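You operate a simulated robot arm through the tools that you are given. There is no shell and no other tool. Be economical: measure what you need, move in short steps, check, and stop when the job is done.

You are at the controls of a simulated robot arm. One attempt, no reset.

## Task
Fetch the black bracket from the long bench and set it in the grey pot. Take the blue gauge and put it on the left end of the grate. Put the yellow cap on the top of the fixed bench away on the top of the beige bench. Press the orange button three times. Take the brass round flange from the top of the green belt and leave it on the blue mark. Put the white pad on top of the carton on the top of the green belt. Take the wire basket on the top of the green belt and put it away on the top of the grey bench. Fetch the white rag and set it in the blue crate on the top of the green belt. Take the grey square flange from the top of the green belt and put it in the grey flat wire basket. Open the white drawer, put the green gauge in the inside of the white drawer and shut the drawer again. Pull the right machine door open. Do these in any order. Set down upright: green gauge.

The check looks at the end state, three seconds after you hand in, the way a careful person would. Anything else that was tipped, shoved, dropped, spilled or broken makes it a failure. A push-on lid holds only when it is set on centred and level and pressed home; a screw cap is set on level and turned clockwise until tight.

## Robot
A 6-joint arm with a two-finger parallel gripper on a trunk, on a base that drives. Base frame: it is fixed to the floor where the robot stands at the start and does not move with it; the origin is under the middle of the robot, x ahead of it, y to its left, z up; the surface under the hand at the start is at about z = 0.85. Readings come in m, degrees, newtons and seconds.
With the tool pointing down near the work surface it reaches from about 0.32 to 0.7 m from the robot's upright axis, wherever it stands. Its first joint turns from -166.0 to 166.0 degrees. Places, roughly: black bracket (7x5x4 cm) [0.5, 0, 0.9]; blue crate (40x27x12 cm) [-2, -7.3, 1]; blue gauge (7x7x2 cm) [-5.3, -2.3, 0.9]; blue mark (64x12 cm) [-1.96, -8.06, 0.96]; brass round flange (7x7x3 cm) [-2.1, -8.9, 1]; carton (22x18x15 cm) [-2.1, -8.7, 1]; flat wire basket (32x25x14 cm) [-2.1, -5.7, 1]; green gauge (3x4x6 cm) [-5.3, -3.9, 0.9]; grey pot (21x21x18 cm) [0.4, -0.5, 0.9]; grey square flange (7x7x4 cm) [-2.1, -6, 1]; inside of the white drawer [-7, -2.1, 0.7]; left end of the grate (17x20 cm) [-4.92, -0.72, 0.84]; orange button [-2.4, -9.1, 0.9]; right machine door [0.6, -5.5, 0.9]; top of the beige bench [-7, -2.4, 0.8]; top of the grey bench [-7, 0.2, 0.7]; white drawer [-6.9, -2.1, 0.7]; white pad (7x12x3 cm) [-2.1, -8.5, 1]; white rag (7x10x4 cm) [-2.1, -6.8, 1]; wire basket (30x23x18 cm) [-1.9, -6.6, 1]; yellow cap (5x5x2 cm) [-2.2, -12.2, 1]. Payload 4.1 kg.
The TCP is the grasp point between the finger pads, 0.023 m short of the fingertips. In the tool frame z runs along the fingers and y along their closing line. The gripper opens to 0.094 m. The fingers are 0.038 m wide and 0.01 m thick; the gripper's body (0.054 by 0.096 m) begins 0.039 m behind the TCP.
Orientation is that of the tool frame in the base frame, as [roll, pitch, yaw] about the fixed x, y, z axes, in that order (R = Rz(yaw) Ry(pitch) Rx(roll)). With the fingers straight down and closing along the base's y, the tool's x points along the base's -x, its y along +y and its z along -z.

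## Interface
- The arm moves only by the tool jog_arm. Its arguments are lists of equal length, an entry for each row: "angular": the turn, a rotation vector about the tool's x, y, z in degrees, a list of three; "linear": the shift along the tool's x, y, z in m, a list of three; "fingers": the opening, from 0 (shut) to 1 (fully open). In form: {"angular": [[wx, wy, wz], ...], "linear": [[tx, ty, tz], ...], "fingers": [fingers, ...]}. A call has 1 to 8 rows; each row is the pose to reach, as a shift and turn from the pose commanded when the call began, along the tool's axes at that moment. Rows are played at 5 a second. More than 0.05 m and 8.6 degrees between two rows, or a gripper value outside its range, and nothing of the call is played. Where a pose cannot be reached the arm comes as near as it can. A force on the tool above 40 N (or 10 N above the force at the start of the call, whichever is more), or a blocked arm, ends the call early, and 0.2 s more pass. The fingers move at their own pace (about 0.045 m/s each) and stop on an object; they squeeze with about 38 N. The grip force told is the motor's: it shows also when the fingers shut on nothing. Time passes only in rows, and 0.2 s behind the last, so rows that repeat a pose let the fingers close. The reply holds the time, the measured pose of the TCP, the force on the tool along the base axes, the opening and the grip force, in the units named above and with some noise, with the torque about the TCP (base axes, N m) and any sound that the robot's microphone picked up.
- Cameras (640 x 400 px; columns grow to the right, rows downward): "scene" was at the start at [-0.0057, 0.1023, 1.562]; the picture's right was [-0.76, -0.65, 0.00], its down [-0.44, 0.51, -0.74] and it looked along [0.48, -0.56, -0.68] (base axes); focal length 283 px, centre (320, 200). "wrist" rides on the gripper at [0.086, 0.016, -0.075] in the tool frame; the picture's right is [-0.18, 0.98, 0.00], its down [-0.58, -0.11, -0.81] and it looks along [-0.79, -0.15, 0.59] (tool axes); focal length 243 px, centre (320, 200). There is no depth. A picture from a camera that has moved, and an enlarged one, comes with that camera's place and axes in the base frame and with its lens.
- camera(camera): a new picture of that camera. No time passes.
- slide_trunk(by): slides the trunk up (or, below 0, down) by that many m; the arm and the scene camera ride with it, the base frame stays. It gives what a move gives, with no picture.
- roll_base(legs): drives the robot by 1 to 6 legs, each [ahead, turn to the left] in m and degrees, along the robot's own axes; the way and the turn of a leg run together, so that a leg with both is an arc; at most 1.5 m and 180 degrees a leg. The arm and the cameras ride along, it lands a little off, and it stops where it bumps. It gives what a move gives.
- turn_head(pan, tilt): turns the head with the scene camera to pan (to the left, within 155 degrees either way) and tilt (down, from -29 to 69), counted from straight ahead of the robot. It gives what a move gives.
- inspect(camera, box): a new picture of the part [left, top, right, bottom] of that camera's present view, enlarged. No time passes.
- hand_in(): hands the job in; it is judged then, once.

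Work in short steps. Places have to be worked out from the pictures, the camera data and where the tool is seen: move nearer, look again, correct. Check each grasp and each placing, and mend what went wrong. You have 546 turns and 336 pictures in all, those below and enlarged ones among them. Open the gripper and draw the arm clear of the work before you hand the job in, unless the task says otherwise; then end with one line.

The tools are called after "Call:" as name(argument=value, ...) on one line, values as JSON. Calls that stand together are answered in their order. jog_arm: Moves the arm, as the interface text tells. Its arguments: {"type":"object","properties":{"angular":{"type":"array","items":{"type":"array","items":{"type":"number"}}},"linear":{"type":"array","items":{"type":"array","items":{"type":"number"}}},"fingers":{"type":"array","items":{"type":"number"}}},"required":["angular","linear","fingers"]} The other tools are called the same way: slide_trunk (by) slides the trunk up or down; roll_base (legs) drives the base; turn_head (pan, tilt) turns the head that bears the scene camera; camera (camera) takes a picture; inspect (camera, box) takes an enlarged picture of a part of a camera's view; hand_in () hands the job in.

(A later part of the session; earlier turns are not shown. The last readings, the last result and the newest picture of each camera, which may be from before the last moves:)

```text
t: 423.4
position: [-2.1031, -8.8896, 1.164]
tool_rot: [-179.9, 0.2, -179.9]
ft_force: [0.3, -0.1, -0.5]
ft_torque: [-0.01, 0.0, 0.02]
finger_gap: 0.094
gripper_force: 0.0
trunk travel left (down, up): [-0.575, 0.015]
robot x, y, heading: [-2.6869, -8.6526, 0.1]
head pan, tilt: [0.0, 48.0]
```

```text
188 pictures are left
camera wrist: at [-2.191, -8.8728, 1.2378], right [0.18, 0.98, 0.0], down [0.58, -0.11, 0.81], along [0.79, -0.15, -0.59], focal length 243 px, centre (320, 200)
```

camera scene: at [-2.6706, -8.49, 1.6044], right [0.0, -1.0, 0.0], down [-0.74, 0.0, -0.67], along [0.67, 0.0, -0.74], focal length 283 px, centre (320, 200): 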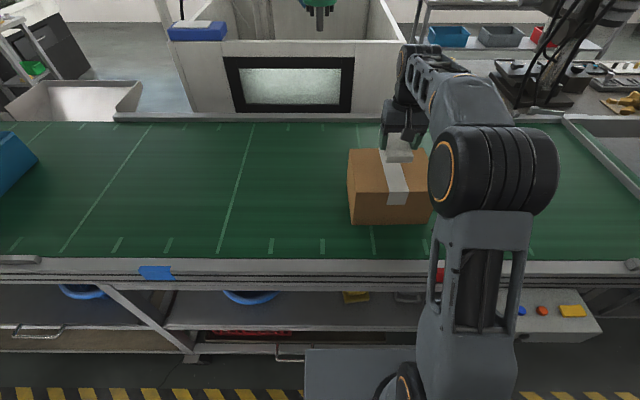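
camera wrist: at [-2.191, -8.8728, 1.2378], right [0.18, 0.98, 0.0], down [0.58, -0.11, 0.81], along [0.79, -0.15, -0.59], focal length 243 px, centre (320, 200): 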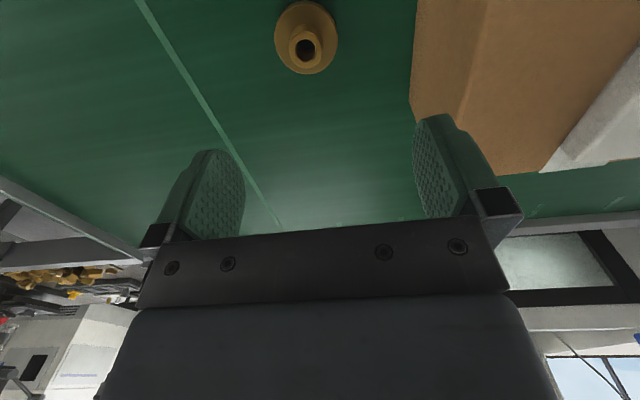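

Hub centre at (−2.097, −8.906). Adjust and descend.

Call:
jog_arm(angular=[[0, 0, 0], [0, 0, 0], [0, 0, 0], [0, 0, 0], [0, 0, 0]], linear=[[-0.003, -0.016, 0.04], [-0.006, -0.016, 0.08], [-0.006, -0.016, 0.12], [-0.006, -0.016, 0.15], [-0.006, -0.016, 0.164]], fingers=[0.7, 0.7, 0.7, 0.7, 0.7])

Call:
camera(camera="wrist")

```text
t: 424.6
position: [-2.0988, -8.9076, 0.9988]
tool_rot: [-179.9, 0.0, -180.0]
ft_force: [0.1, 0.3, 0.0]
ft_torque: [0.01, 0.0, -0.01]
finger_gap: 0.0658
gripper_force: 0.0
trunk travel left (down, up): [-0.575, 0.015]
robot x, y, heading: [-2.6895, -8.6537, 0.1]
head pan, tilt: [0.0, 48.0]
```

```text
187 pictures are left
camera wrist: at [-2.1854, -8.8895, 1.0725], right [0.18, 0.98, 0.0], down [0.58, -0.11, 0.81], along [0.79, -0.15, -0.59], focal length 243 px, centre (320, 200)
```

wrist: 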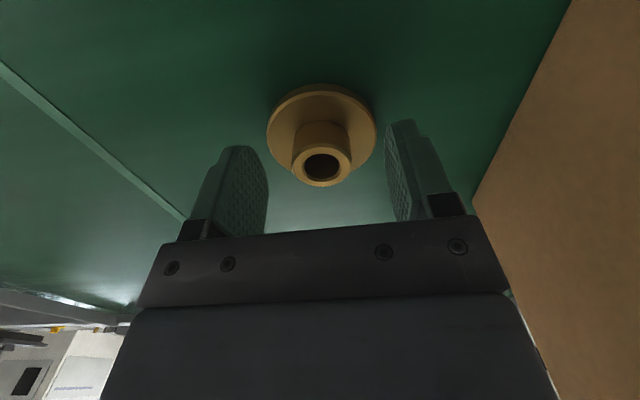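

Hub is between the fingers. Small shift, 3 mm lower, then close and lift.

Call:
jog_arm(angular=[[0, 0, 0], [0, 0, 0], [0, 0, 0], [0, 0, 0], [0, 0, 0], [0, 0, 0], [0, 0, 0], [0, 0, 0]], linear=[[0.006, 0, 0.003], [0.006, 0, 0.003], [0.006, 0, 0.003], [0.006, 0, 0.003], [0.006, 0, -0.03], [0.006, 0, -0.075], [0.006, 0, -0.12], [0.006, 0, -0.165]], fingers=[0.7, 0, 0, 0, 0, 0, 0, 0])

Call:
camera(camera="wrist")

```text
t: 426.4
position: [-2.1048, -8.9079, 1.1642]
tool_rot: [180.0, 0.1, -180.0]
ft_force: [0.2, -0.7, -3.3]
ft_torque: [0.02, 0.05, -0.01]
finger_gap: 0.033
gripper_force: 38.0
trunk travel left (down, up): [-0.575, 0.015]
robot x, y, heading: [-2.6881, -8.6558, 0.1]
head pan, tilt: [0.0, 48.0]
```

```text
186 pictures are left
camera wrist: at [-2.1919, -8.8908, 1.2384], right [0.18, 0.98, 0.0], down [0.58, -0.11, 0.81], along [0.79, -0.15, -0.59], focal length 243 px, centre (320, 200)
```

wrist: 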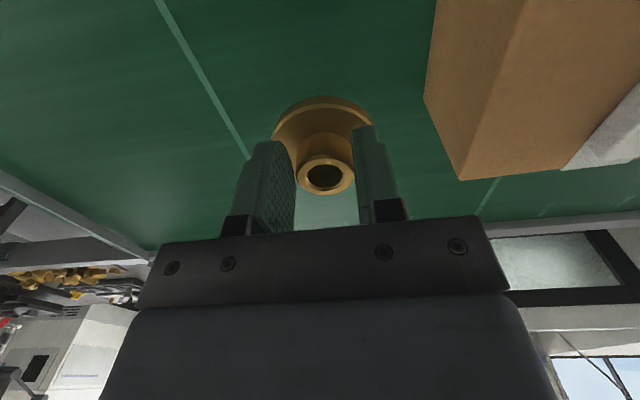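

Held. I'll retract inward and upward, then drive back to y≈−8.1.

Call:
jog_arm(angular=[[0, 0, 0], [0, 0, 0], [0, 0, 0], [0, 0, 0], [0, 0, 0], [0, 0, 0], [0, 0, 0]], linear=[[0.01, 0.0, -0.04], [0.04, 0.02, -0.05], [0.07, 0.05, -0.05], [0.1, 0.08, -0.05], [0.12, 0.12, -0.05], [0.14, 0.16, -0.05], [0.155, 0.19, -0.05]], fingers=[0, 0, 0, 0, 0, 0, 0])

Call:
roll_base(legs=[[-0.38, 0], [0, 90], [0.55, 0], [0, -90], [0.36, 0]])

Call:
turn_head(pan=0, tilt=50)

Call:
camera(camera="scene")

```text
t: 428.0
position: [-2.2603, -8.7167, 1.2139]
tool_rot: [-179.9, 0.1, 180.0]
ft_force: [-1.1, 0.5, -2.9]
ft_torque: [-0.02, 0.06, 0.0]
finger_gap: 0.0329
gripper_force: 37.5
trunk travel left (down, up): [-0.575, 0.015]
robot x, y, heading: [-2.6917, -8.6536, 0.1]
head pan, tilt: [0.0, 48.0]
```

```text
t: 442.6
position: [-2.2664, -8.1682, 1.2141]
tool_rot: [-180.0, 0.0, -179.7]
ft_force: [-0.4, 0.5, -2.9]
ft_torque: [0.0, 0.07, 0.0]
finger_gap: 0.0329
gripper_force: 37.4
trunk travel left (down, up): [-0.575, 0.015]
robot x, y, heading: [-2.6966, -8.1061, 0.1]
head pan, tilt: [0.0, 48.0]
```

```text
t: 443.2
position: [-2.2659, -8.1679, 1.2129]
tool_rot: [-179.9, 0.0, -179.7]
ft_force: [0.1, -0.2, -4.1]
ft_torque: [0.01, 0.03, 0.01]
finger_gap: 0.0329
gripper_force: 38.5
trunk travel left (down, up): [-0.575, 0.015]
robot x, y, heading: [-2.6937, -8.1051, 0.5]
head pan, tilt: [0.0, 50.0]
```

```text
185 pictures are left
camera scene: at [-2.6798, -7.9432, 1.6017], right [0.0, -1.0, 0.0], down [-0.77, 0.0, -0.64], along [0.64, 0.0, -0.77], focal length 283 px, centre (320, 200)
```

scene: 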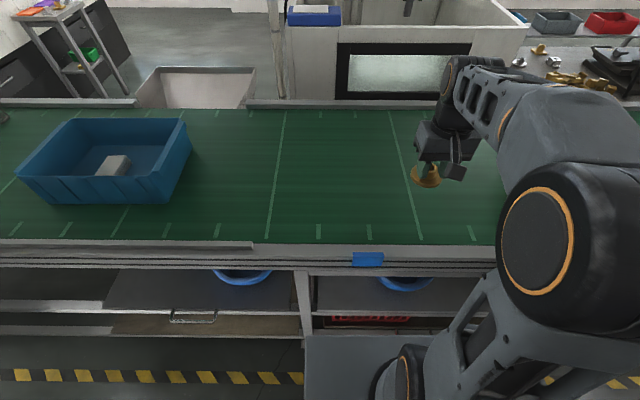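

The blue tag is at y≈−8.065. I'll move over (−2.10, −8.062) and lower the flange.

Call:
jog_arm(angular=[[0, 0, 0], [0, 0, 0], [0, 0, 0], [0, 0, 0], [0, 0, 0], [0, 0, 0], [0, 0, 0], [0, 0, 0]], linear=[[-0.035, 0.022, 0], [-0.07, 0.045, 0], [-0.105, 0.068, 0.01], [-0.14, 0.09, 0.03], [-0.166, 0.106, 0.06], [-0.166, 0.106, 0.1], [-0.166, 0.106, 0.145], [-0.166, 0.106, 0.185]], fingers=[0, 0, 0, 0, 0, 0, 0, 0])

Call:
camera(camera="wrist")

Call:
camera(camera="scene")

```text
t: 445.0
position: [-2.1026, -8.061, 1.0287]
tool_rot: [-180.0, 0.0, -179.6]
ft_force: [-0.5, 0.7, -3.4]
ft_torque: [-0.01, 0.08, -0.04]
finger_gap: 0.033
gripper_force: 37.7
trunk travel left (down, up): [-0.575, 0.015]
robot x, y, heading: [-2.6911, -8.1073, 0.5]
head pan, tilt: [0.0, 50.0]
```

```text
184 pictures are left
camera wrist: at [-2.1896, -8.044, 1.1021], right [0.18, 0.98, 0.0], down [0.58, -0.1, 0.81], along [0.79, -0.15, -0.59], focal length 243 px, centre (320, 200)
```

wrist: 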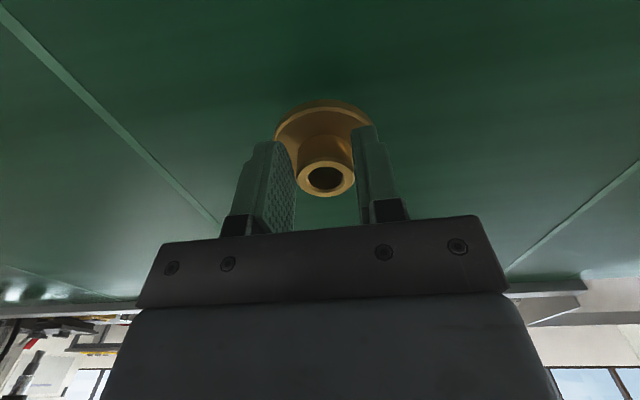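

```text
183 pictures are left
camera scene: at [-2.6792, -7.9429, 1.6017], right [0.0, -1.0, 0.0], down [-0.77, 0.0, -0.64], along [0.64, 0.0, -0.77], focal length 283 px, centre (320, 200)
```

scene: 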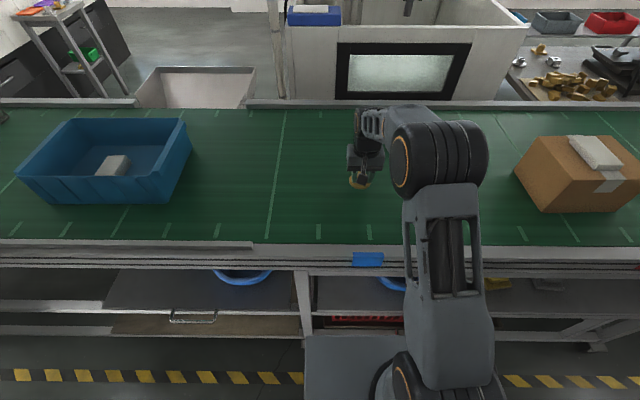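

Lowering to the belt gently.

Call:
jog_arm(angular=[[0, 0, 0], [0, 0, 0], [0, 0, 0], [0, 0, 0], [0, 0, 0]], linear=[[0, 0, 0.015], [0, 0, 0.024], [0, 0, 0.028], [0, 0, 0.031], [0, 0, 0.033]], fingers=[0, 0, 0, 0, 0])

```text
t: 446.2
position: [-2.1021, -8.0613, 0.9959]
tool_rot: [-179.9, 0.1, -179.7]
ft_force: [0.5, 0.7, -2.0]
ft_torque: [0.06, 0.02, -0.01]
finger_gap: 0.0327
gripper_force: 38.0
trunk travel left (down, up): [-0.575, 0.015]
robot x, y, heading: [-2.6929, -8.1104, 0.6]
head pan, tilt: [0.0, 50.0]
```

Call:
jog_arm(angular=[[0, 0, 0], [0, 0, 0], [0, 0, 0], [0, 0, 0], [0, 0, 0], [0, 0, 0], [0, 0, 0], [0, 0, 0]], linear=[[0, 0, 0.002], [0, 0, 0.002], [0, 0, 0.002], [0, 0, 0.002], [0, 0, -0.03], [0, 0, -0.07], [0, 0, -0.11], [0, 0, -0.15]], fingers=[0, 0.5, 0.7, 0.7, 0.7, 0.7, 0.7, 0.7])

Call:
camera(camera="wrist")

Call:
camera(camera="scene")

```text
t: 448.0
position: [-2.1023, -8.063, 1.1465]
tool_rot: [-179.9, -0.1, -179.7]
ft_force: [-0.2, -0.7, -0.3]
ft_torque: [0.03, 0.05, -0.01]
finger_gap: 0.0656
gripper_force: 0.0
trunk travel left (down, up): [-0.575, 0.015]
robot x, y, heading: [-2.6961, -8.1075, 0.3]
head pan, tilt: [0.0, 50.0]
```

```text
182 pictures are left
camera wrist: at [-2.1895, -8.0461, 1.2205], right [0.18, 0.98, 0.0], down [0.58, -0.1, 0.81], along [0.79, -0.15, -0.59], focal length 243 px, centre (320, 200)
```

wrist: 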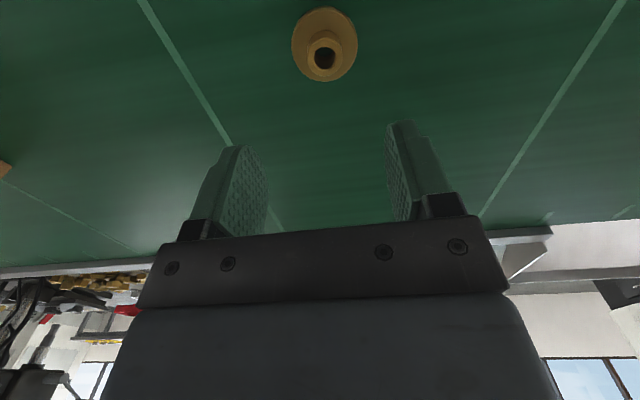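

```text
181 pictures are left
camera scene: at [-2.6804, -7.9431, 1.6016], right [0.0, -1.0, 0.0], down [-0.77, 0.0, -0.64], along [0.64, 0.0, -0.77], focal length 283 px, centre (320, 200)
```

scene: 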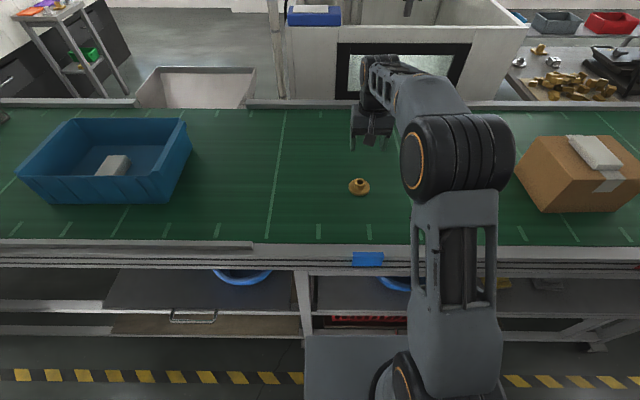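

The flange sits on the blue mark strip (y≈−8.06). Next the orange button: retract and drive to about (−2.88, −9.0).

Call:
jog_arm(angular=[[0, 0, 0], [0, 0, 0], [0, 0, 0], [0, 0, 0]], linear=[[0.04, -0.01, -0.02], [0.08, -0.02, -0.04], [0.12, -0.03, -0.05], [0.16, -0.04, -0.05]], fingers=[0, 0, 0, 0])

Call:
roll_base(legs=[[-0.38, 0], [0, -90], [0.9, 0], [0, 90], [0.19, 0]])

Call:
turn_head(pan=-10, tilt=60)

Call:
camera(camera="scene")

Call:
camera(camera="wrist")

```text
t: 449.0
position: [-2.2627, -8.1028, 1.1963]
tool_rot: [-179.9, 0.2, -179.7]
ft_force: [0.1, -0.1, -0.9]
ft_torque: [0.01, -0.02, 0.02]
finger_gap: 0.0
gripper_force: 24.8
trunk travel left (down, up): [-0.575, 0.015]
robot x, y, heading: [-2.694, -8.1062, 0.3]
head pan, tilt: [0.0, 50.0]
```

```text
t: 464.7
position: [-2.4641, -9.0313, 1.1956]
tool_rot: [-179.9, 0.1, 178.8]
ft_force: [-0.1, -0.1, 0.1]
ft_torque: [0.01, -0.01, -0.01]
finger_gap: 0.0
gripper_force: 38.2
trunk travel left (down, up): [-0.575, 0.015]
robot x, y, heading: [-2.8995, -9.0275, -1.5]
head pan, tilt: [0.0, 50.0]
```

```text
t: 465.4
position: [-2.4638, -9.03, 1.1973]
tool_rot: [-179.9, 0.0, 178.8]
ft_force: [-1.1, -0.5, -0.7]
ft_torque: [-0.02, -0.01, 0.03]
finger_gap: 0.0001
gripper_force: 38.0
trunk travel left (down, up): [-0.575, 0.015]
robot x, y, heading: [-2.9038, -9.0225, -1.0]
head pan, tilt: [-10.0, 60.0]
```

```text
180 pictures are left
camera scene: at [-2.8908, -8.8713, 1.5891], right [-0.19, -0.98, 0.0], down [-0.85, 0.17, -0.5], along [0.49, -0.1, -0.87], focal length 283 px, centre (320, 200)
```

scene: 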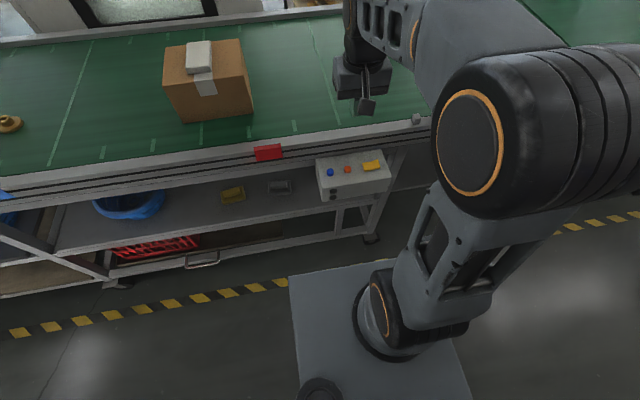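

```text
179 pictures are left
camera wrist: at [-2.551, -9.0118, 1.2701], right [0.2, 0.98, 0.0], down [0.58, -0.12, 0.81], along [0.79, -0.17, -0.59], focal length 243 px, centre (320, 200)
```

wrist: 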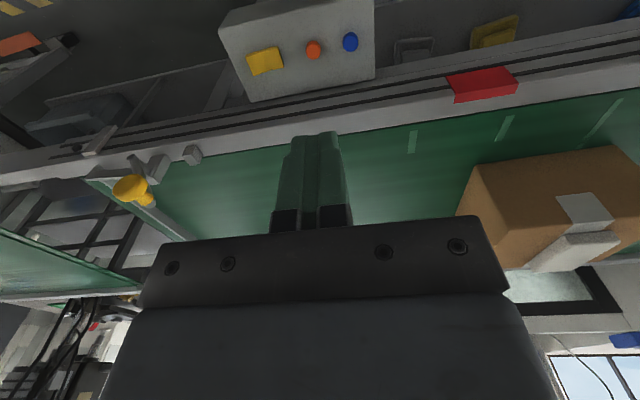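

Triangulated, the button's top is at (−2.394, −9.059, 0.866). I'll go above it with closed fingers.

Call:
jog_arm(angular=[[0, 0, 0], [0, 0, 0], [0, 0, 0], [0, 0, 0], [0, 0, 0], [0, 0, 0], [0, 0, 0], [0, 0, 0]], linear=[[-0.035, -0.014, 0.02], [-0.07, -0.0275, 0.04], [-0.0705, -0.0275, 0.085], [-0.0705, -0.0275, 0.13], [-0.0705, -0.0275, 0.175], [-0.0705, -0.0275, 0.22], [-0.0705, -0.0275, 0.26], [-0.0705, -0.0275, 0.285]], fingers=[0, 0, 0, 0, 0, 0, 0, 0])

Call:
camera(camera="wrist")

Call:
inspect(camera="scene", box=[290, 120, 440, 214])

```text
t: 467.2
position: [-2.3949, -9.0604, 0.9093]
tool_rot: [180.0, 0.1, 178.8]
ft_force: [0.1, 0.2, 1.7]
ft_torque: [0.02, 0.0, 0.05]
finger_gap: 0.0003
gripper_force: 37.8
trunk travel left (down, up): [-0.575, 0.015]
robot x, y, heading: [-2.8994, -9.0257, -1.6]
head pan, tilt: [-10.0, 60.0]
heard: click
```

```text
178 pictures are left
camera wrist: at [-2.482, -9.0418, 0.9837], right [0.2, 0.98, 0.0], down [0.58, -0.12, 0.81], along [0.79, -0.17, -0.59], focal length 243 px, centre (320, 200)
```

wrist: 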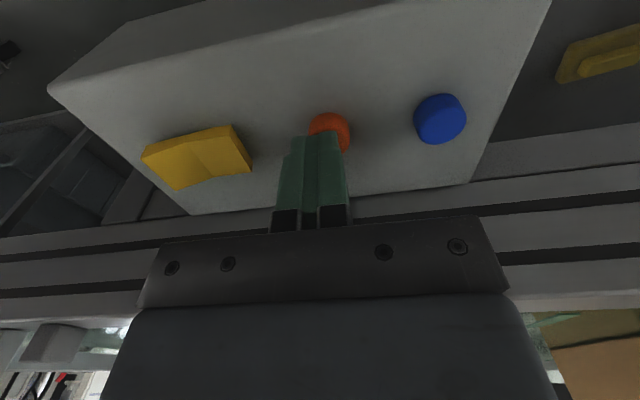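

```text
4.26 times, centred on (365, 167) of scene
camera zoom: at [-2.891, -8.8713, 1.5892], right [-0.19, -0.98, 0.0], down [-0.85, 0.17, -0.5], along [0.49, -0.1, -0.87], focal length 1203 px, centre (128, 340)
```

zoom: 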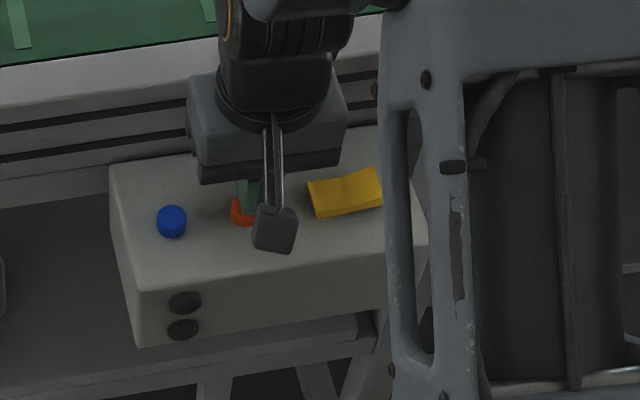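

A click was heard, so the first press is done. I'll lift 2.5 cm to release.

Call:
jog_arm(angular=[[0, 0, 0], [0, 0, 0], [0, 0, 0]], linear=[[0, 0, -0.012], [0, 0, -0.025], [0, 0, -0.025]], fingers=[0, 0, 0])

```text
t: 468.0
position: [-2.3955, -9.0608, 0.9358]
tool_rot: [-179.9, 0.1, 178.8]
ft_force: [0.4, 0.2, 0.5]
ft_torque: [-0.01, 0.0, -0.02]
finger_gap: 0.0
gripper_force: 37.7
trunk travel left (down, up): [-0.575, 0.015]
robot x, y, heading: [-2.9005, -9.0243, -1.2]
head pan, tilt: [-10.0, 60.0]
```

Released. Second press: back down to the same depth.

Call:
jog_arm(angular=[[0, 0, 0], [0, 0, 0], [0, 0, 0]], linear=[[0, 0, 0.012], [0, 0, 0.022], [0, 0, 0.027]], fingers=[0, 0, 0])

```text
t: 468.8
position: [-2.3945, -9.0607, 0.9094]
tool_rot: [-180.0, 0.1, 178.9]
ft_force: [-0.7, -0.9, 1.6]
ft_torque: [0.03, 0.03, -0.01]
finger_gap: 0.0004
gripper_force: 38.3
trunk travel left (down, up): [-0.575, 0.015]
robot x, y, heading: [-2.9001, -9.0271, -1.2]
head pan, tilt: [-10.0, 60.0]
heard: click
```

Second click heard. Release again.

Call:
jog_arm(angular=[[0, 0, 0], [0, 0, 0], [0, 0, 0]], linear=[[0, 0, -0.012], [0, 0, -0.025], [0, 0, -0.025]], fingers=[0, 0, 0])

Call:
jog_arm(angular=[[0, 0, 0], [0, 0, 0], [0, 0, 0]], linear=[[0, 0, 0.012], [0, 0, 0.022], [0, 0, 0.026]], fingers=[0, 0, 0])

```text
t: 469.6
position: [-2.3946, -9.0596, 0.9332]
tool_rot: [-179.9, 0.0, 178.8]
ft_force: [0.1, 0.0, -0.5]
ft_torque: [0.01, 0.02, -0.02]
finger_gap: 0.0
gripper_force: 38.0
trunk travel left (down, up): [-0.575, 0.015]
robot x, y, heading: [-2.8989, -9.0242, -1.1]
head pan, tilt: [-10.0, 60.0]
```

```text
t: 470.4
position: [-2.3936, -9.0596, 0.9077]
tool_rot: [-179.9, 0.1, 178.9]
ft_force: [-0.4, 0.3, 2.2]
ft_torque: [0.04, 0.04, 0.02]
finger_gap: 0.0001
gripper_force: 37.7
trunk travel left (down, up): [-0.575, 0.015]
robot x, y, heading: [-2.9018, -9.0268, -1.0]
head pan, tilt: [-10.0, 60.0]
heard: click
```

Third click heard: three presses done. I'll lift away and look south toward the fixed bench.

Call:
jog_arm(angular=[[0, 0, 0], [0, 0, 0], [0, 0, 0], [0, 0, 0], [0, 0, 0], [0, 0, 0], [0, 0, 0]], linear=[[0, 0, -0.03], [0, 0, -0.075], [0, 0, -0.12], [0.01, 0, -0.165], [0.02, 0, -0.21], [0.04, 0, -0.25], [0.06, 0, -0.29]], fingers=[0, 0, 0, 0, 0, 0, 0])

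Call:
turn_head(pan=-70, tilt=15)

Call:
camera(camera="scene")

```text
t: 472.0
position: [-2.4565, -9.0573, 1.1976]
tool_rot: [179.9, 0.0, 178.7]
ft_force: [-0.2, -0.2, -0.1]
ft_torque: [0.01, -0.05, 0.0]
finger_gap: 0.0001
gripper_force: 38.2
trunk travel left (down, up): [-0.575, 0.015]
robot x, y, heading: [-2.8983, -9.0249, -0.9]
head pan, tilt: [-10.0, 60.0]
```

```text
t: 473.3
position: [-2.4564, -9.0566, 1.1979]
tool_rot: [-179.9, -0.1, 178.9]
ft_force: [-1.1, 0.3, 0.1]
ft_torque: [-0.01, -0.03, 0.0]
finger_gap: 0.0002
gripper_force: 37.7
trunk travel left (down, up): [-0.575, 0.015]
robot x, y, heading: [-2.9026, -9.0297, -1.5]
head pan, tilt: [-70.0, 15.0]
```

```text
176 pictures are left
camera scene: at [-2.9262, -8.9468, 1.6553], right [-0.95, -0.32, 0.0], down [-0.08, 0.25, -0.97], along [0.31, -0.91, -0.26], focal length 283 px, centre (320, 200)
```

scene: 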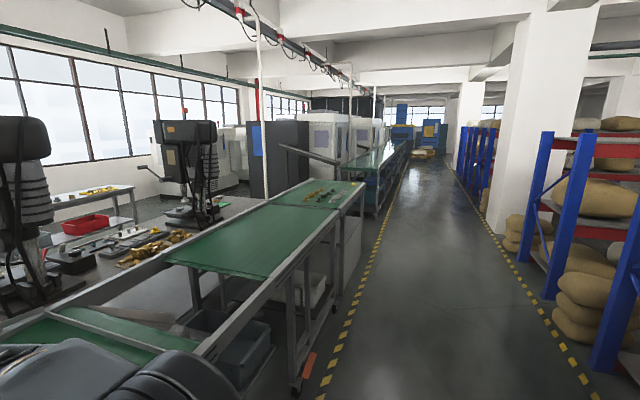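

The bench with small items lies ahead along the aisle. Drive there at x≈−3.15.

Call:
roll_base(legs=[[-0.28, 0], [0, -88.8], [1.5, 0], [1.5, 0]])

Call:
turn_head(pan=75, tilt=25)

Call:
camera(camera="scene")

```text
t: 493.1
position: [-3.0455, -12.4665, 1.1986]
tool_rot: [-179.9, 0.0, 93.3]
ft_force: [0.8, -0.3, 0.0]
ft_torque: [-0.03, 0.04, 0.01]
finger_gap: 0.0
gripper_force: 38.3
trunk travel left (down, up): [-0.575, 0.015]
robot x, y, heading: [-3.0477, -12.0236, -86.8]
head pan, tilt: [-70.0, 15.0]
```

```text
t: 495.4
position: [-3.0448, -12.4679, 1.1978]
tool_rot: [-179.9, 0.0, 93.1]
ft_force: [0.2, -0.4, 0.1]
ft_torque: [-0.01, -0.02, -0.02]
finger_gap: 0.0
gripper_force: 37.7
trunk travel left (down, up): [-0.575, 0.015]
robot x, y, heading: [-3.046, -12.0229, -86.6]
head pan, tilt: [75.0, 25.0]
```

```text
175 pictures are left
camera scene: at [-2.7957, -11.9724, 1.6392], right [-0.2, -0.98, 0.0], down [-0.41, 0.09, -0.91], along [0.89, -0.19, -0.42], focal length 283 px, centre (320, 200)
```

scene: 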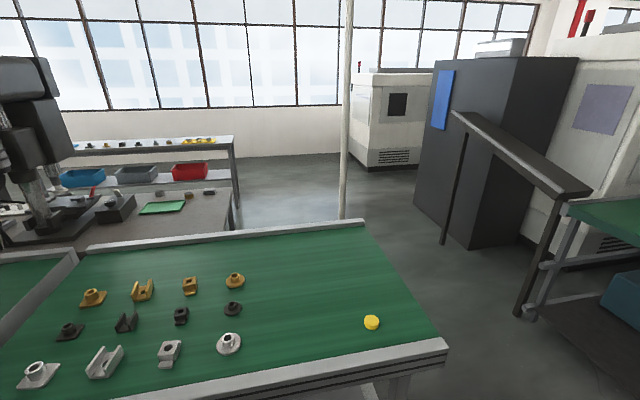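

Yellow cap at about (−2.247, −12.24). I'll come up facing the bench.

Call:
roll_base(legs=[[0.2, 0], [0, 86.7], [0.27, 0]])

Call:
turn_head(pan=0, tilt=50)

Call:
camera(camera="scene")

Call:
camera(camera="wrist")

```text
t: 502.2
position: [-2.3165, -12.2576, 1.1972]
tool_rot: [-179.8, 0.0, 179.0]
ft_force: [0.9, 0.3, -0.6]
ft_torque: [-0.02, -0.02, 0.0]
finger_gap: 0.0
gripper_force: 38.5
trunk travel left (down, up): [-0.575, 0.015]
robot x, y, heading: [-2.7595, -12.226, -1.0]
head pan, tilt: [75.0, 25.0]
```

```text
t: 503.6
position: [-2.3174, -12.2568, 1.198]
tool_rot: [180.0, 0.1, 179.0]
ft_force: [0.6, -0.1, 0.1]
ft_torque: [0.02, 0.01, 0.0]
finger_gap: 0.0002
gripper_force: 37.9
trunk travel left (down, up): [-0.575, 0.015]
robot x, y, heading: [-2.7627, -12.2261, -0.9]
head pan, tilt: [0.0, 50.0]
```

```text
174 pictures are left
camera scene: at [-2.7402, -12.0624, 1.6017], right [-0.02, -1.0, 0.0], down [-0.77, 0.01, -0.64], along [0.64, -0.01, -0.77], focal length 283 px, centre (320, 200)
```

scene: 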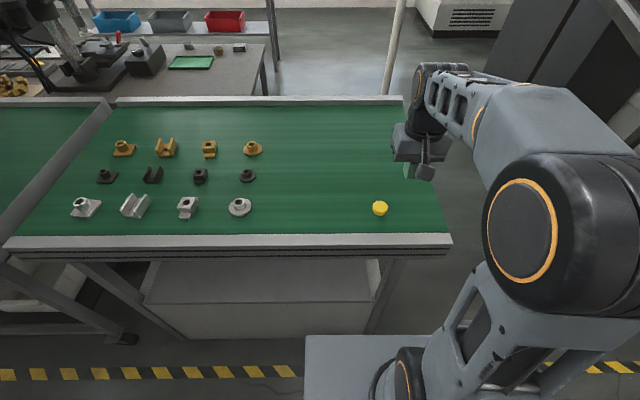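

```text
173 pictures are left
camera wrist: at [-2.4032, -12.2392, 1.2721], right [0.2, 0.98, 0.0], down [0.58, -0.12, 0.81], along [0.79, -0.16, -0.59], focal length 243 px, centre (320, 200)
```

wrist: 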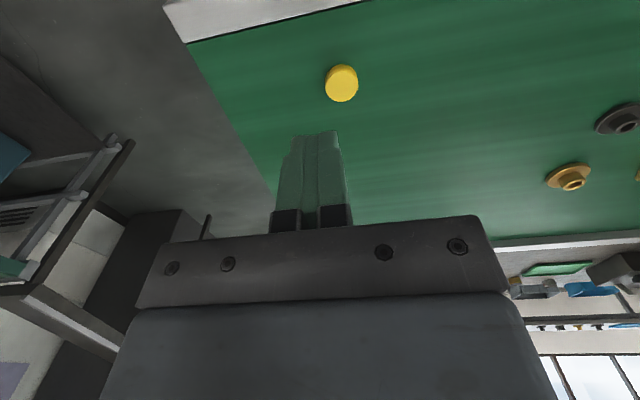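

Triangulated cap at (−2.217, −12.247), top z≈0.93. Move above and descend partway with open fingers.

Call:
jog_arm(angular=[[0, 0, 0], [0, 0, 0], [0, 0, 0], [0, 0, 0], [0, 0, 0]], linear=[[-0.035, 0.003, 0.025], [-0.07, 0.006, 0.055], [-0.099, 0.01, 0.09], [-0.099, 0.01, 0.13], [-0.099, 0.01, 0.17]], fingers=[1, 1, 1, 1, 1])

Call:
camera(camera="wrist")

```text
t: 504.8
position: [-2.2159, -12.2512, 1.0265]
tool_rot: [-179.8, 0.0, 179.0]
ft_force: [0.1, 0.6, 0.3]
ft_torque: [0.02, -0.02, -0.02]
finger_gap: 0.0939
gripper_force: 0.0
trunk travel left (down, up): [-0.575, 0.015]
robot x, y, heading: [-2.7603, -12.2276, -1.0]
head pan, tilt: [0.0, 50.0]
```

```text
172 pictures are left
camera wrist: at [-2.3021, -12.2315, 1.1015], right [0.2, 0.98, 0.0], down [0.58, -0.12, 0.81], along [0.79, -0.16, -0.59], focal length 243 px, centre (320, 200)
```

wrist: 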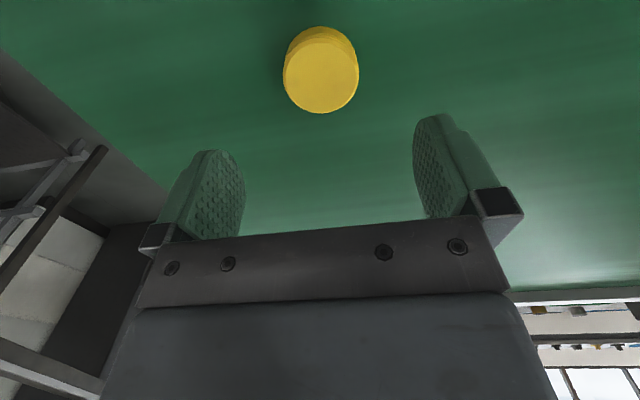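

Cap centred at (−2.222, −12.247), top z≈0.935. Descend carefully.

Call:
jog_arm(angular=[[0, 0, 0], [0, 0, 0], [0, 0, 0], [0, 0, 0]], linear=[[0.006, 0.004, 0.03], [0.006, 0.004, 0.055], [0.006, 0.004, 0.068], [0.006, 0.004, 0.075]], fingers=[1, 1, 1, 1])

Call:
camera(camera="wrist")

```text
t: 505.6
position: [-2.2247, -12.2451, 0.971]
tool_rot: [180.0, 0.8, 179.3]
ft_force: [-14.2, 0.1, 23.9]
ft_torque: [1.17, 0.71, 0.82]
finger_gap: 0.0937
gripper_force: 0.0
trunk travel left (down, up): [-0.575, 0.015]
robot x, y, heading: [-2.7604, -12.2247, -0.9]
head pan, tilt: [0.0, 50.0]
stopped in row 4: the force on the tool passed its limit at 51 N (the readings are from after the stop); the commanded pose is now the measured one
```

```text
171 pictures are left
camera wrist: at [-2.3122, -12.2273, 1.0443], right [0.2, 0.98, 0.0], down [0.57, -0.12, 0.81], along [0.8, -0.16, -0.58], focal length 243 px, centre (320, 200)
```

wrist: 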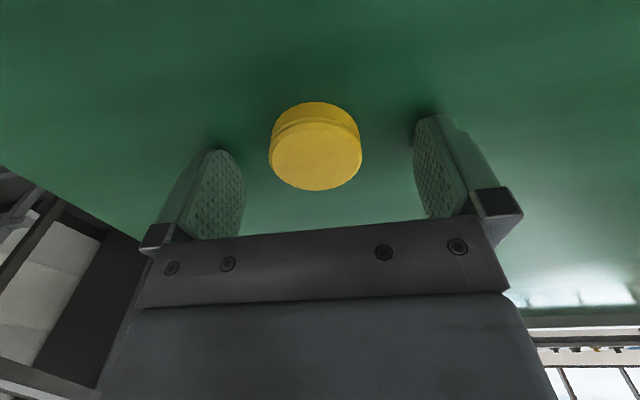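

The tips touched the bench (top ≈0.947). Lift 3 mm and close.

Call:
jog_arm(angular=[[0, 0.8, 0], [0, 0.8, 0], [0, 0.8, 0], [0, 0.8, 0], [0, 0.8, 0]], linear=[[0.003, 0, -0.004], [0.005, 0, -0.004], [0.005, 0, -0.004], [0.005, 0, -0.004], [0.005, 0, -0.004]], fingers=[1, 0, 0, 0, 0])

Call:
jog_arm(angular=[[0, 0, 0], [0, 0, 0], [0, 0, 0], [0, 0, 0], [0, 0, 0], [0, 0, 0]], linear=[[0, 0, -0.03], [0, 0, -0.07], [0, 0, -0.11], [0.03, 0, -0.15], [0.06, 0, -0.19], [0.1, 0, -0.22]], fingers=[0, 0, 0, 0, 0, 0])

Call:
camera(camera="wrist")

```text
t: 506.8
position: [-2.2265, -12.2453, 0.9719]
tool_rot: [-179.9, 0.0, 179.0]
ft_force: [-0.4, -0.3, -0.9]
ft_torque: [0.03, -0.01, -0.03]
finger_gap: 0.042
gripper_force: 38.2
trunk travel left (down, up): [-0.575, 0.015]
robot x, y, heading: [-2.7587, -12.2254, -0.8]
head pan, tilt: [0.0, 50.0]
```

```text
t: 508.2
position: [-2.3268, -12.2466, 1.1956]
tool_rot: [-179.9, -0.1, 179.0]
ft_force: [-0.6, 0.1, -0.5]
ft_torque: [0.0, -0.01, -0.03]
finger_gap: 0.0417
gripper_force: 37.6
trunk travel left (down, up): [-0.575, 0.015]
robot x, y, heading: [-2.7616, -12.2258, -1.2]
head pan, tilt: [0.0, 50.0]
```

```text
170 pictures are left
camera wrist: at [-2.4129, -12.2274, 1.2684], right [0.2, 0.98, 0.0], down [0.58, -0.12, 0.81], along [0.79, -0.16, -0.59], focal length 243 px, centre (320, 200)
```

wrist: 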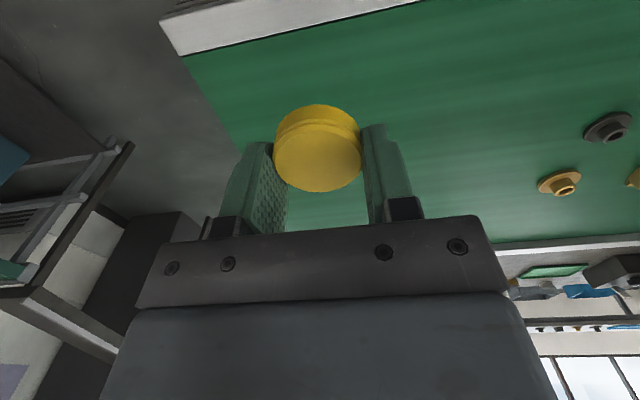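

Cap held. Now the long drive north along the aisle.

Call:
roll_base(legs=[[-0.7, 0], [0, 91], [1.5, 0], [1.5, 0], [1.5, 0]])

```text
t: 537.2
position: [-3.685, -7.2416, 1.1932]
tool_rot: [-179.9, 0.0, -86.0]
ft_force: [1.1, -1.3, -0.5]
ft_torque: [-0.02, 0.02, 0.0]
finger_gap: 0.0418
gripper_force: 37.8
trunk travel left (down, up): [-0.575, 0.015]
robot x, y, heading: [-3.6697, -7.6773, 93.8]
head pan, tilt: [0.0, 50.0]
```

Heading drifted; correct and continue.

Call:
roll_base(legs=[[0, -8], [1.5, 0], [1.5, 0], [0, 4.2]])

```text
t: 552.6
position: [-3.4151, -4.2918, 1.193]
tool_rot: [-179.9, -0.1, -91.0]
ft_force: [0.2, -0.2, 0.6]
ft_torque: [0.05, -0.01, 0.01]
finger_gap: 0.0419
gripper_force: 37.9
trunk travel left (down, up): [-0.575, 0.015]
robot x, y, heading: [-3.4353, -4.7308, 89.0]
head pan, tilt: [0.0, 50.0]
```

On track. Continue to y≈−1.4, then turn west through the A–B gap.

Call:
roll_base(legs=[[1.5, 0], [1.5, 0], [0.33, 0], [0, 91]])

```text
t: 572.9
position: [-3.8252, -1.3462, 1.1935]
tool_rot: [-179.9, -0.1, 0.1]
ft_force: [-0.2, -0.3, 0.1]
ft_torque: [0.0, -0.01, 0.04]
finger_gap: 0.0419
gripper_force: 37.8
trunk travel left (down, up): [-0.575, 0.015]
robot x, y, heading: [-3.3891, -1.3585, 179.6]
head pan, tilt: [0.0, 50.0]
```

Through the gap, and then up to the beige bench's right end.

Call:
roll_base(legs=[[1.5, 0], [1.15, 0], [0, 55], [0.38, 0], [0, -55]])

Call:
turn_head(pan=0, tilt=45)

Call:
camera(camera="scene")

Call:
camera(camera="wrist")

```text
t: 592.7
position: [-6.7041, -1.6117, 1.1927]
tool_rot: [-179.9, -0.2, -1.5]
ft_force: [-0.5, -0.7, 0.3]
ft_torque: [0.0, 0.03, -0.02]
finger_gap: 0.0418
gripper_force: 37.9
trunk travel left (down, up): [-0.575, 0.015]
robot x, y, heading: [-6.2671, -1.6335, 178.4]
head pan, tilt: [0.0, 50.0]
```

```text
t: 593.4
position: [-6.7044, -1.6137, 1.1923]
tool_rot: [-179.9, -0.1, -1.4]
ft_force: [0.2, 0.2, -0.5]
ft_torque: [0.01, 0.01, -0.01]
finger_gap: 0.0416
gripper_force: 38.1
trunk travel left (down, up): [-0.575, 0.015]
robot x, y, heading: [-6.2658, -1.6377, 178.6]
head pan, tilt: [0.0, 45.0]
```

```text
169 pictures are left
camera scene: at [-6.2947, -1.8014, 1.6085], right [0.03, 1.0, 0.0], down [0.71, -0.02, -0.71], along [-0.71, 0.02, -0.71], focal length 283 px, centre (320, 200)
```

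scene: 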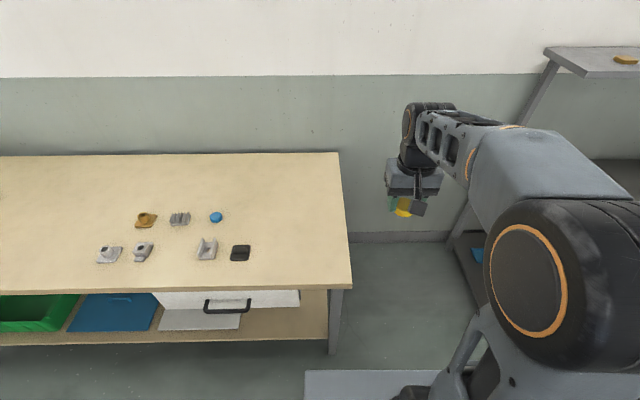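

```text
168 pictures are left
camera wrist: at [-6.6181, -1.6306, 1.2679], right [-0.21, -0.98, 0.0], down [-0.58, 0.12, 0.81], along [-0.79, 0.17, -0.59], focal length 243 px, centre (320, 200)
```

wrist: 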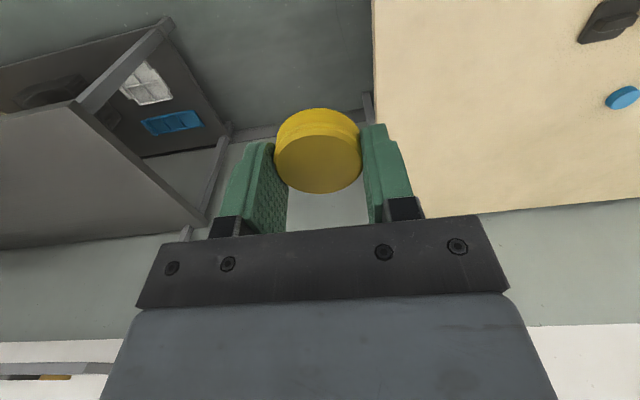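

Free spot at (−6.86, −1.82). Move above it, then lower.

Call:
jog_arm(angular=[[0, 0, 0], [0, 0, 0], [0, 0, 0], [0, 0, 0], [0, 0, 0], [0, 0, 0]], linear=[[-0.025, 0.035, 0], [-0.05, 0.07, 0], [-0.075, 0.105, 0], [-0.1, 0.14, 0], [-0.125, 0.175, 0.01], [-0.151, 0.21, 0.02]], fingers=[0, 0, 0, 0, 0, 0])

Call:
jog_arm(angular=[[0, 0, 0], [0, 0, 0], [0, 0, 0], [0, 0, 0], [0, 0, 0], [0, 0, 0], [0, 0, 0]], linear=[[0, 0, 0.045], [0, 0, 0.09], [0, 0, 0.135], [0, 0, 0.18], [0, 0, 0.225], [0, 0, 0.265], [0, 0, 0.3]], fingers=[0, 0, 0, 0, 0, 0, 0])

Call:
camera(camera="wrist")

```text
t: 594.8
position: [-6.8594, -1.8181, 1.1745]
tool_rot: [-179.8, -0.2, -1.4]
ft_force: [0.6, 0.0, -0.1]
ft_torque: [0.01, -0.04, -0.01]
finger_gap: 0.0418
gripper_force: 38.2
trunk travel left (down, up): [-0.575, 0.015]
robot x, y, heading: [-6.2705, -1.6324, 178.7]
head pan, tilt: [0.0, 45.0]
```

```text
t: 596.4
position: [-6.8592, -1.8194, 0.8729]
tool_rot: [180.0, -0.1, -1.5]
ft_force: [0.9, -0.1, 0.0]
ft_torque: [-0.03, 0.01, 0.0]
finger_gap: 0.0416
gripper_force: 38.2
trunk travel left (down, up): [-0.575, 0.015]
robot x, y, heading: [-6.2667, -1.6331, 178.4]
head pan, tilt: [0.0, 45.0]
```

```text
167 pictures are left
camera wrist: at [-6.7743, -1.8367, 0.947], right [-0.21, -0.98, 0.0], down [-0.58, 0.12, 0.81], along [-0.79, 0.17, -0.59], focal length 243 px, centre (320, 200)
```

wrist: 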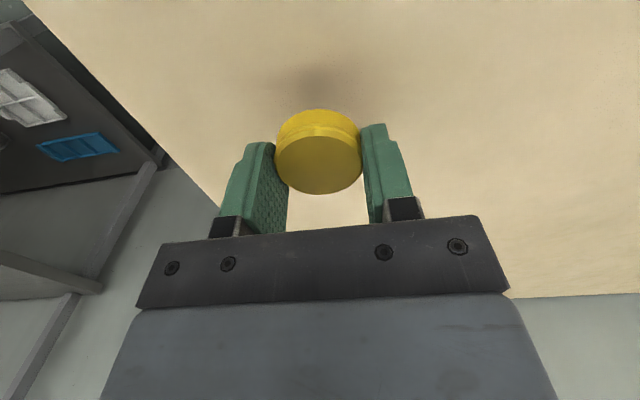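

Lower in smaller steps until it touches.

Call:
jog_arm(angular=[[0, 0, 0], [0, 0, 0], [0, 0, 0], [0, 0, 0], [0, 0, 0], [0, 0, 0], [0, 0, 0], [0, 0, 0]], linear=[[0, 0, 0.012], [0, 0, 0.02], [0, 0, 0.027], [0, 0, 0.033], [0, 0, 0.038], [0, 0, 0.042], [0, 0, 0.045], [0, 0, 0.048]], fingers=[0, 0, 0, 0, 0, 0, 0, 0])

Call:
camera(camera="wrist")

```text
t: 598.2
position: [-6.8584, -1.8193, 0.8256]
tool_rot: [-179.8, 0.0, -1.5]
ft_force: [-0.7, 0.2, -0.2]
ft_torque: [0.01, 0.03, 0.02]
finger_gap: 0.0423
gripper_force: 37.8
trunk travel left (down, up): [-0.575, 0.015]
robot x, y, heading: [-6.268, -1.633, 178.6]
head pan, tilt: [0.0, 45.0]
```

```text
166 pictures are left
camera wrist: at [-6.7732, -1.8365, 0.8994], right [-0.21, -0.98, 0.0], down [-0.58, 0.12, 0.81], along [-0.79, 0.17, -0.59], focal length 243 px, centre (320, 200)
```

wrist: 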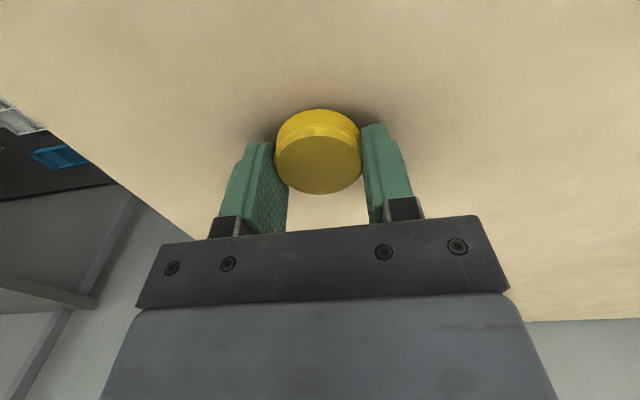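

Call:
jog_arm(angular=[[0, 0, 0], [0, 0, 0], [0, 0, 0], [0, 0, 0]], linear=[[0, 0, 0.003], [0, 0, 0.006], [0, 0, 0.009], [0, 0, 0.012]], fingers=[0, 0, 0, 0])

```text
t: 599.0
position: [-6.8603, -1.8195, 0.8235]
tool_rot: [179.8, 0.4, -1.5]
ft_force: [5.9, 2.4, 20.1]
ft_torque: [0.2, -0.46, 0.03]
finger_gap: 0.042
gripper_force: 37.6
trunk travel left (down, up): [-0.575, 0.015]
robot x, y, heading: [-6.2672, -1.6357, 178.5]
head pan, tilt: [0.0, 45.0]
stopped in row 4: the force on the tool passed its limit at 44 N (the readings are from after the stop); the commanded pose is now the measured one
```

Contact. Release and lift.

Call:
jog_arm(angular=[[0, 0, 0], [0, 0, 0], [0, 0, 0], [0, 0, 0], [0, 0, 0], [0, 0, 0], [0, 0, 0], [0, 0, 0]], linear=[[0, 0, -0.001], [0, 0, -0.001], [0, 0, -0.001], [0, 0, -0.03], [0, 0, -0.075], [0, 0, -0.12], [0, 0, -0.165], [0, 0, -0.21]], fingers=[0.8, 1, 1, 1, 1, 1, 1, 1])

Call:
camera(camera="wrist")

Call:
camera(camera="scene")

```text
t: 600.8
position: [-6.8582, -1.8172, 1.0318]
tool_rot: [180.0, 0.2, -1.4]
ft_force: [0.0, -0.5, -0.1]
ft_torque: [0.01, -0.01, 0.01]
finger_gap: 0.0944
gripper_force: 0.0
trunk travel left (down, up): [-0.575, 0.015]
robot x, y, heading: [-6.2692, -1.6347, 178.4]
head pan, tilt: [0.0, 45.0]
```

```text
165 pictures are left
camera wrist: at [-6.7723, -1.8354, 1.1058], right [-0.21, -0.98, 0.0], down [-0.58, 0.12, 0.81], along [-0.79, 0.17, -0.59], focal length 243 px, centre (320, 200)
```

wrist: 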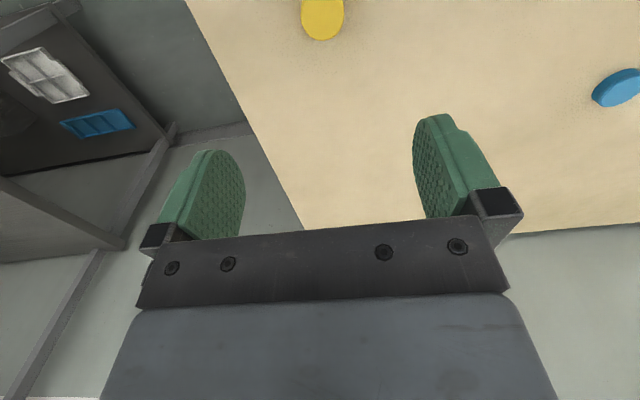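

```text
164 pictures are left
camera scene: at [-6.2942, -1.8014, 1.6085], right [0.03, 1.0, 0.0], down [0.71, -0.02, -0.71], along [-0.71, 0.02, -0.71], focal length 283 px, centre (320, 200)
```

scene: 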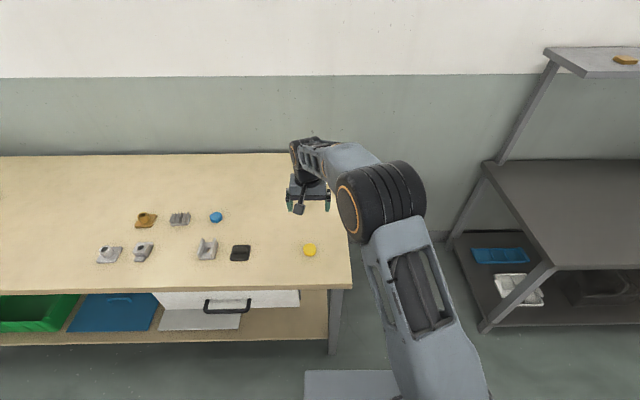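

Cap placed. Since the grey bench is next door, I'll retract and look at it to choose a spot for the basket.

Call:
jog_arm(angular=[[0, 0, 0], [0, 0, 0], [0, 0, 0], [0, 0, 0], [0, 0, 0]], linear=[[0.03, -0.03, -0.03], [0.06, -0.06, -0.06], [0.09, -0.09, -0.09], [0.12, -0.12, -0.12], [0.15, -0.15, -0.16]], fingers=[1, 1, 1, 1, 1])

Call:
turn_head(pan=-65, tilt=30)

Call:
camera(camera="scene")

```text
refused: row 1 steps farther than a row can; nothing moved
```

```text
t: 602.2
position: [-6.8581, -1.8169, 1.0311]
tool_rot: [-179.9, 0.2, -1.5]
ft_force: [0.5, 0.3, 0.0]
ft_torque: [0.02, 0.0, 0.02]
finger_gap: 0.094
gripper_force: 0.1
trunk travel left (down, up): [-0.575, 0.015]
robot x, y, heading: [-6.2689, -1.6333, 178.6]
head pan, tilt: [-65.0, 30.0]
```

```text
163 pictures are left
camera scene: at [-6.2495, -1.7208, 1.6312], right [0.92, 0.4, 0.0], down [0.2, -0.46, -0.87], along [-0.35, 0.79, -0.5], focal length 283 px, centre (320, 200)
```

scene: 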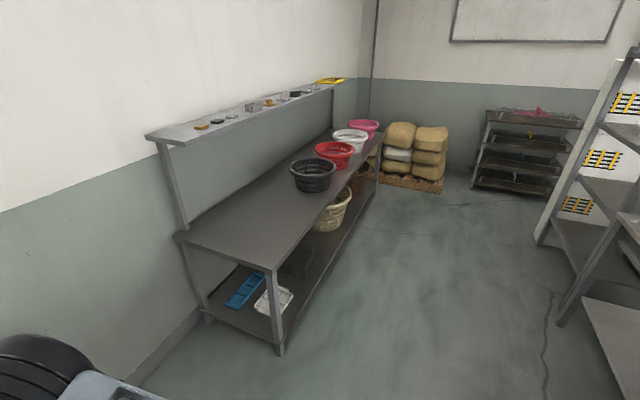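

The grey bench's near end (x −7.47…−6.82, y −0.9…−0.4) is free, which suits the basket. I'll retract in smaller rows.

Call:
jog_arm(angular=[[0, 0, 0], [0, 0, 0], [0, 0, 0], [0, 0, 0], [0, 0, 0], [0, 0, 0]], linear=[[0, 0, -0.045], [0.01, -0.01, -0.09], [0.04, -0.04, -0.11], [0.07, -0.07, -0.13], [0.1, -0.1, -0.145], [0.13, -0.13, -0.16]], fingers=[0.5, 0.5, 0.5, 0.5, 0.5, 0.5])

Call:
roll_base(legs=[[-0.2, 0], [0, -88.5], [0.25, 0], [0, -90], [1.5, 0], [1.1, 0]])

```text
t: 603.6
position: [-6.7236, -1.6888, 1.1903]
tool_rot: [179.9, 0.2, -1.5]
ft_force: [0.4, 0.5, 0.8]
ft_torque: [0.0, -0.03, -0.01]
finger_gap: 0.0472
gripper_force: 0.1
trunk travel left (down, up): [-0.575, 0.015]
robot x, y, heading: [-6.2678, -1.6344, 178.4]
head pan, tilt: [-65.0, 30.0]
```

```text
t: 626.4
position: [-3.0165, -1.2851, 1.1893]
tool_rot: [180.0, 0.1, -179.7]
ft_force: [-0.5, 0.7, 0.3]
ft_torque: [-0.02, 0.0, -0.01]
finger_gap: 0.0468
gripper_force: 0.1
trunk travel left (down, up): [-0.575, 0.015]
robot x, y, heading: [-3.4736, -1.3553, 0.2]
head pan, tilt: [-65.0, 30.0]
```

Good. Drive south to the wire basket at y≈−6.6.

Call:
roll_base(legs=[[0, -90], [1.5, 0], [1.5, 0], [1.5, 0], [0.7, 0]])

```text
t: 655.0
position: [-3.3728, -6.9935, 1.188]
tool_rot: [179.9, 0.0, 89.4]
ft_force: [-0.1, -1.1, 0.3]
ft_torque: [-0.03, -0.02, 0.0]
finger_gap: 0.0468
gripper_force: 0.0
trunk travel left (down, up): [-0.575, 0.015]
robot x, y, heading: [-3.436, -6.5384, -90.7]
head pan, tilt: [-65.0, 30.0]
```

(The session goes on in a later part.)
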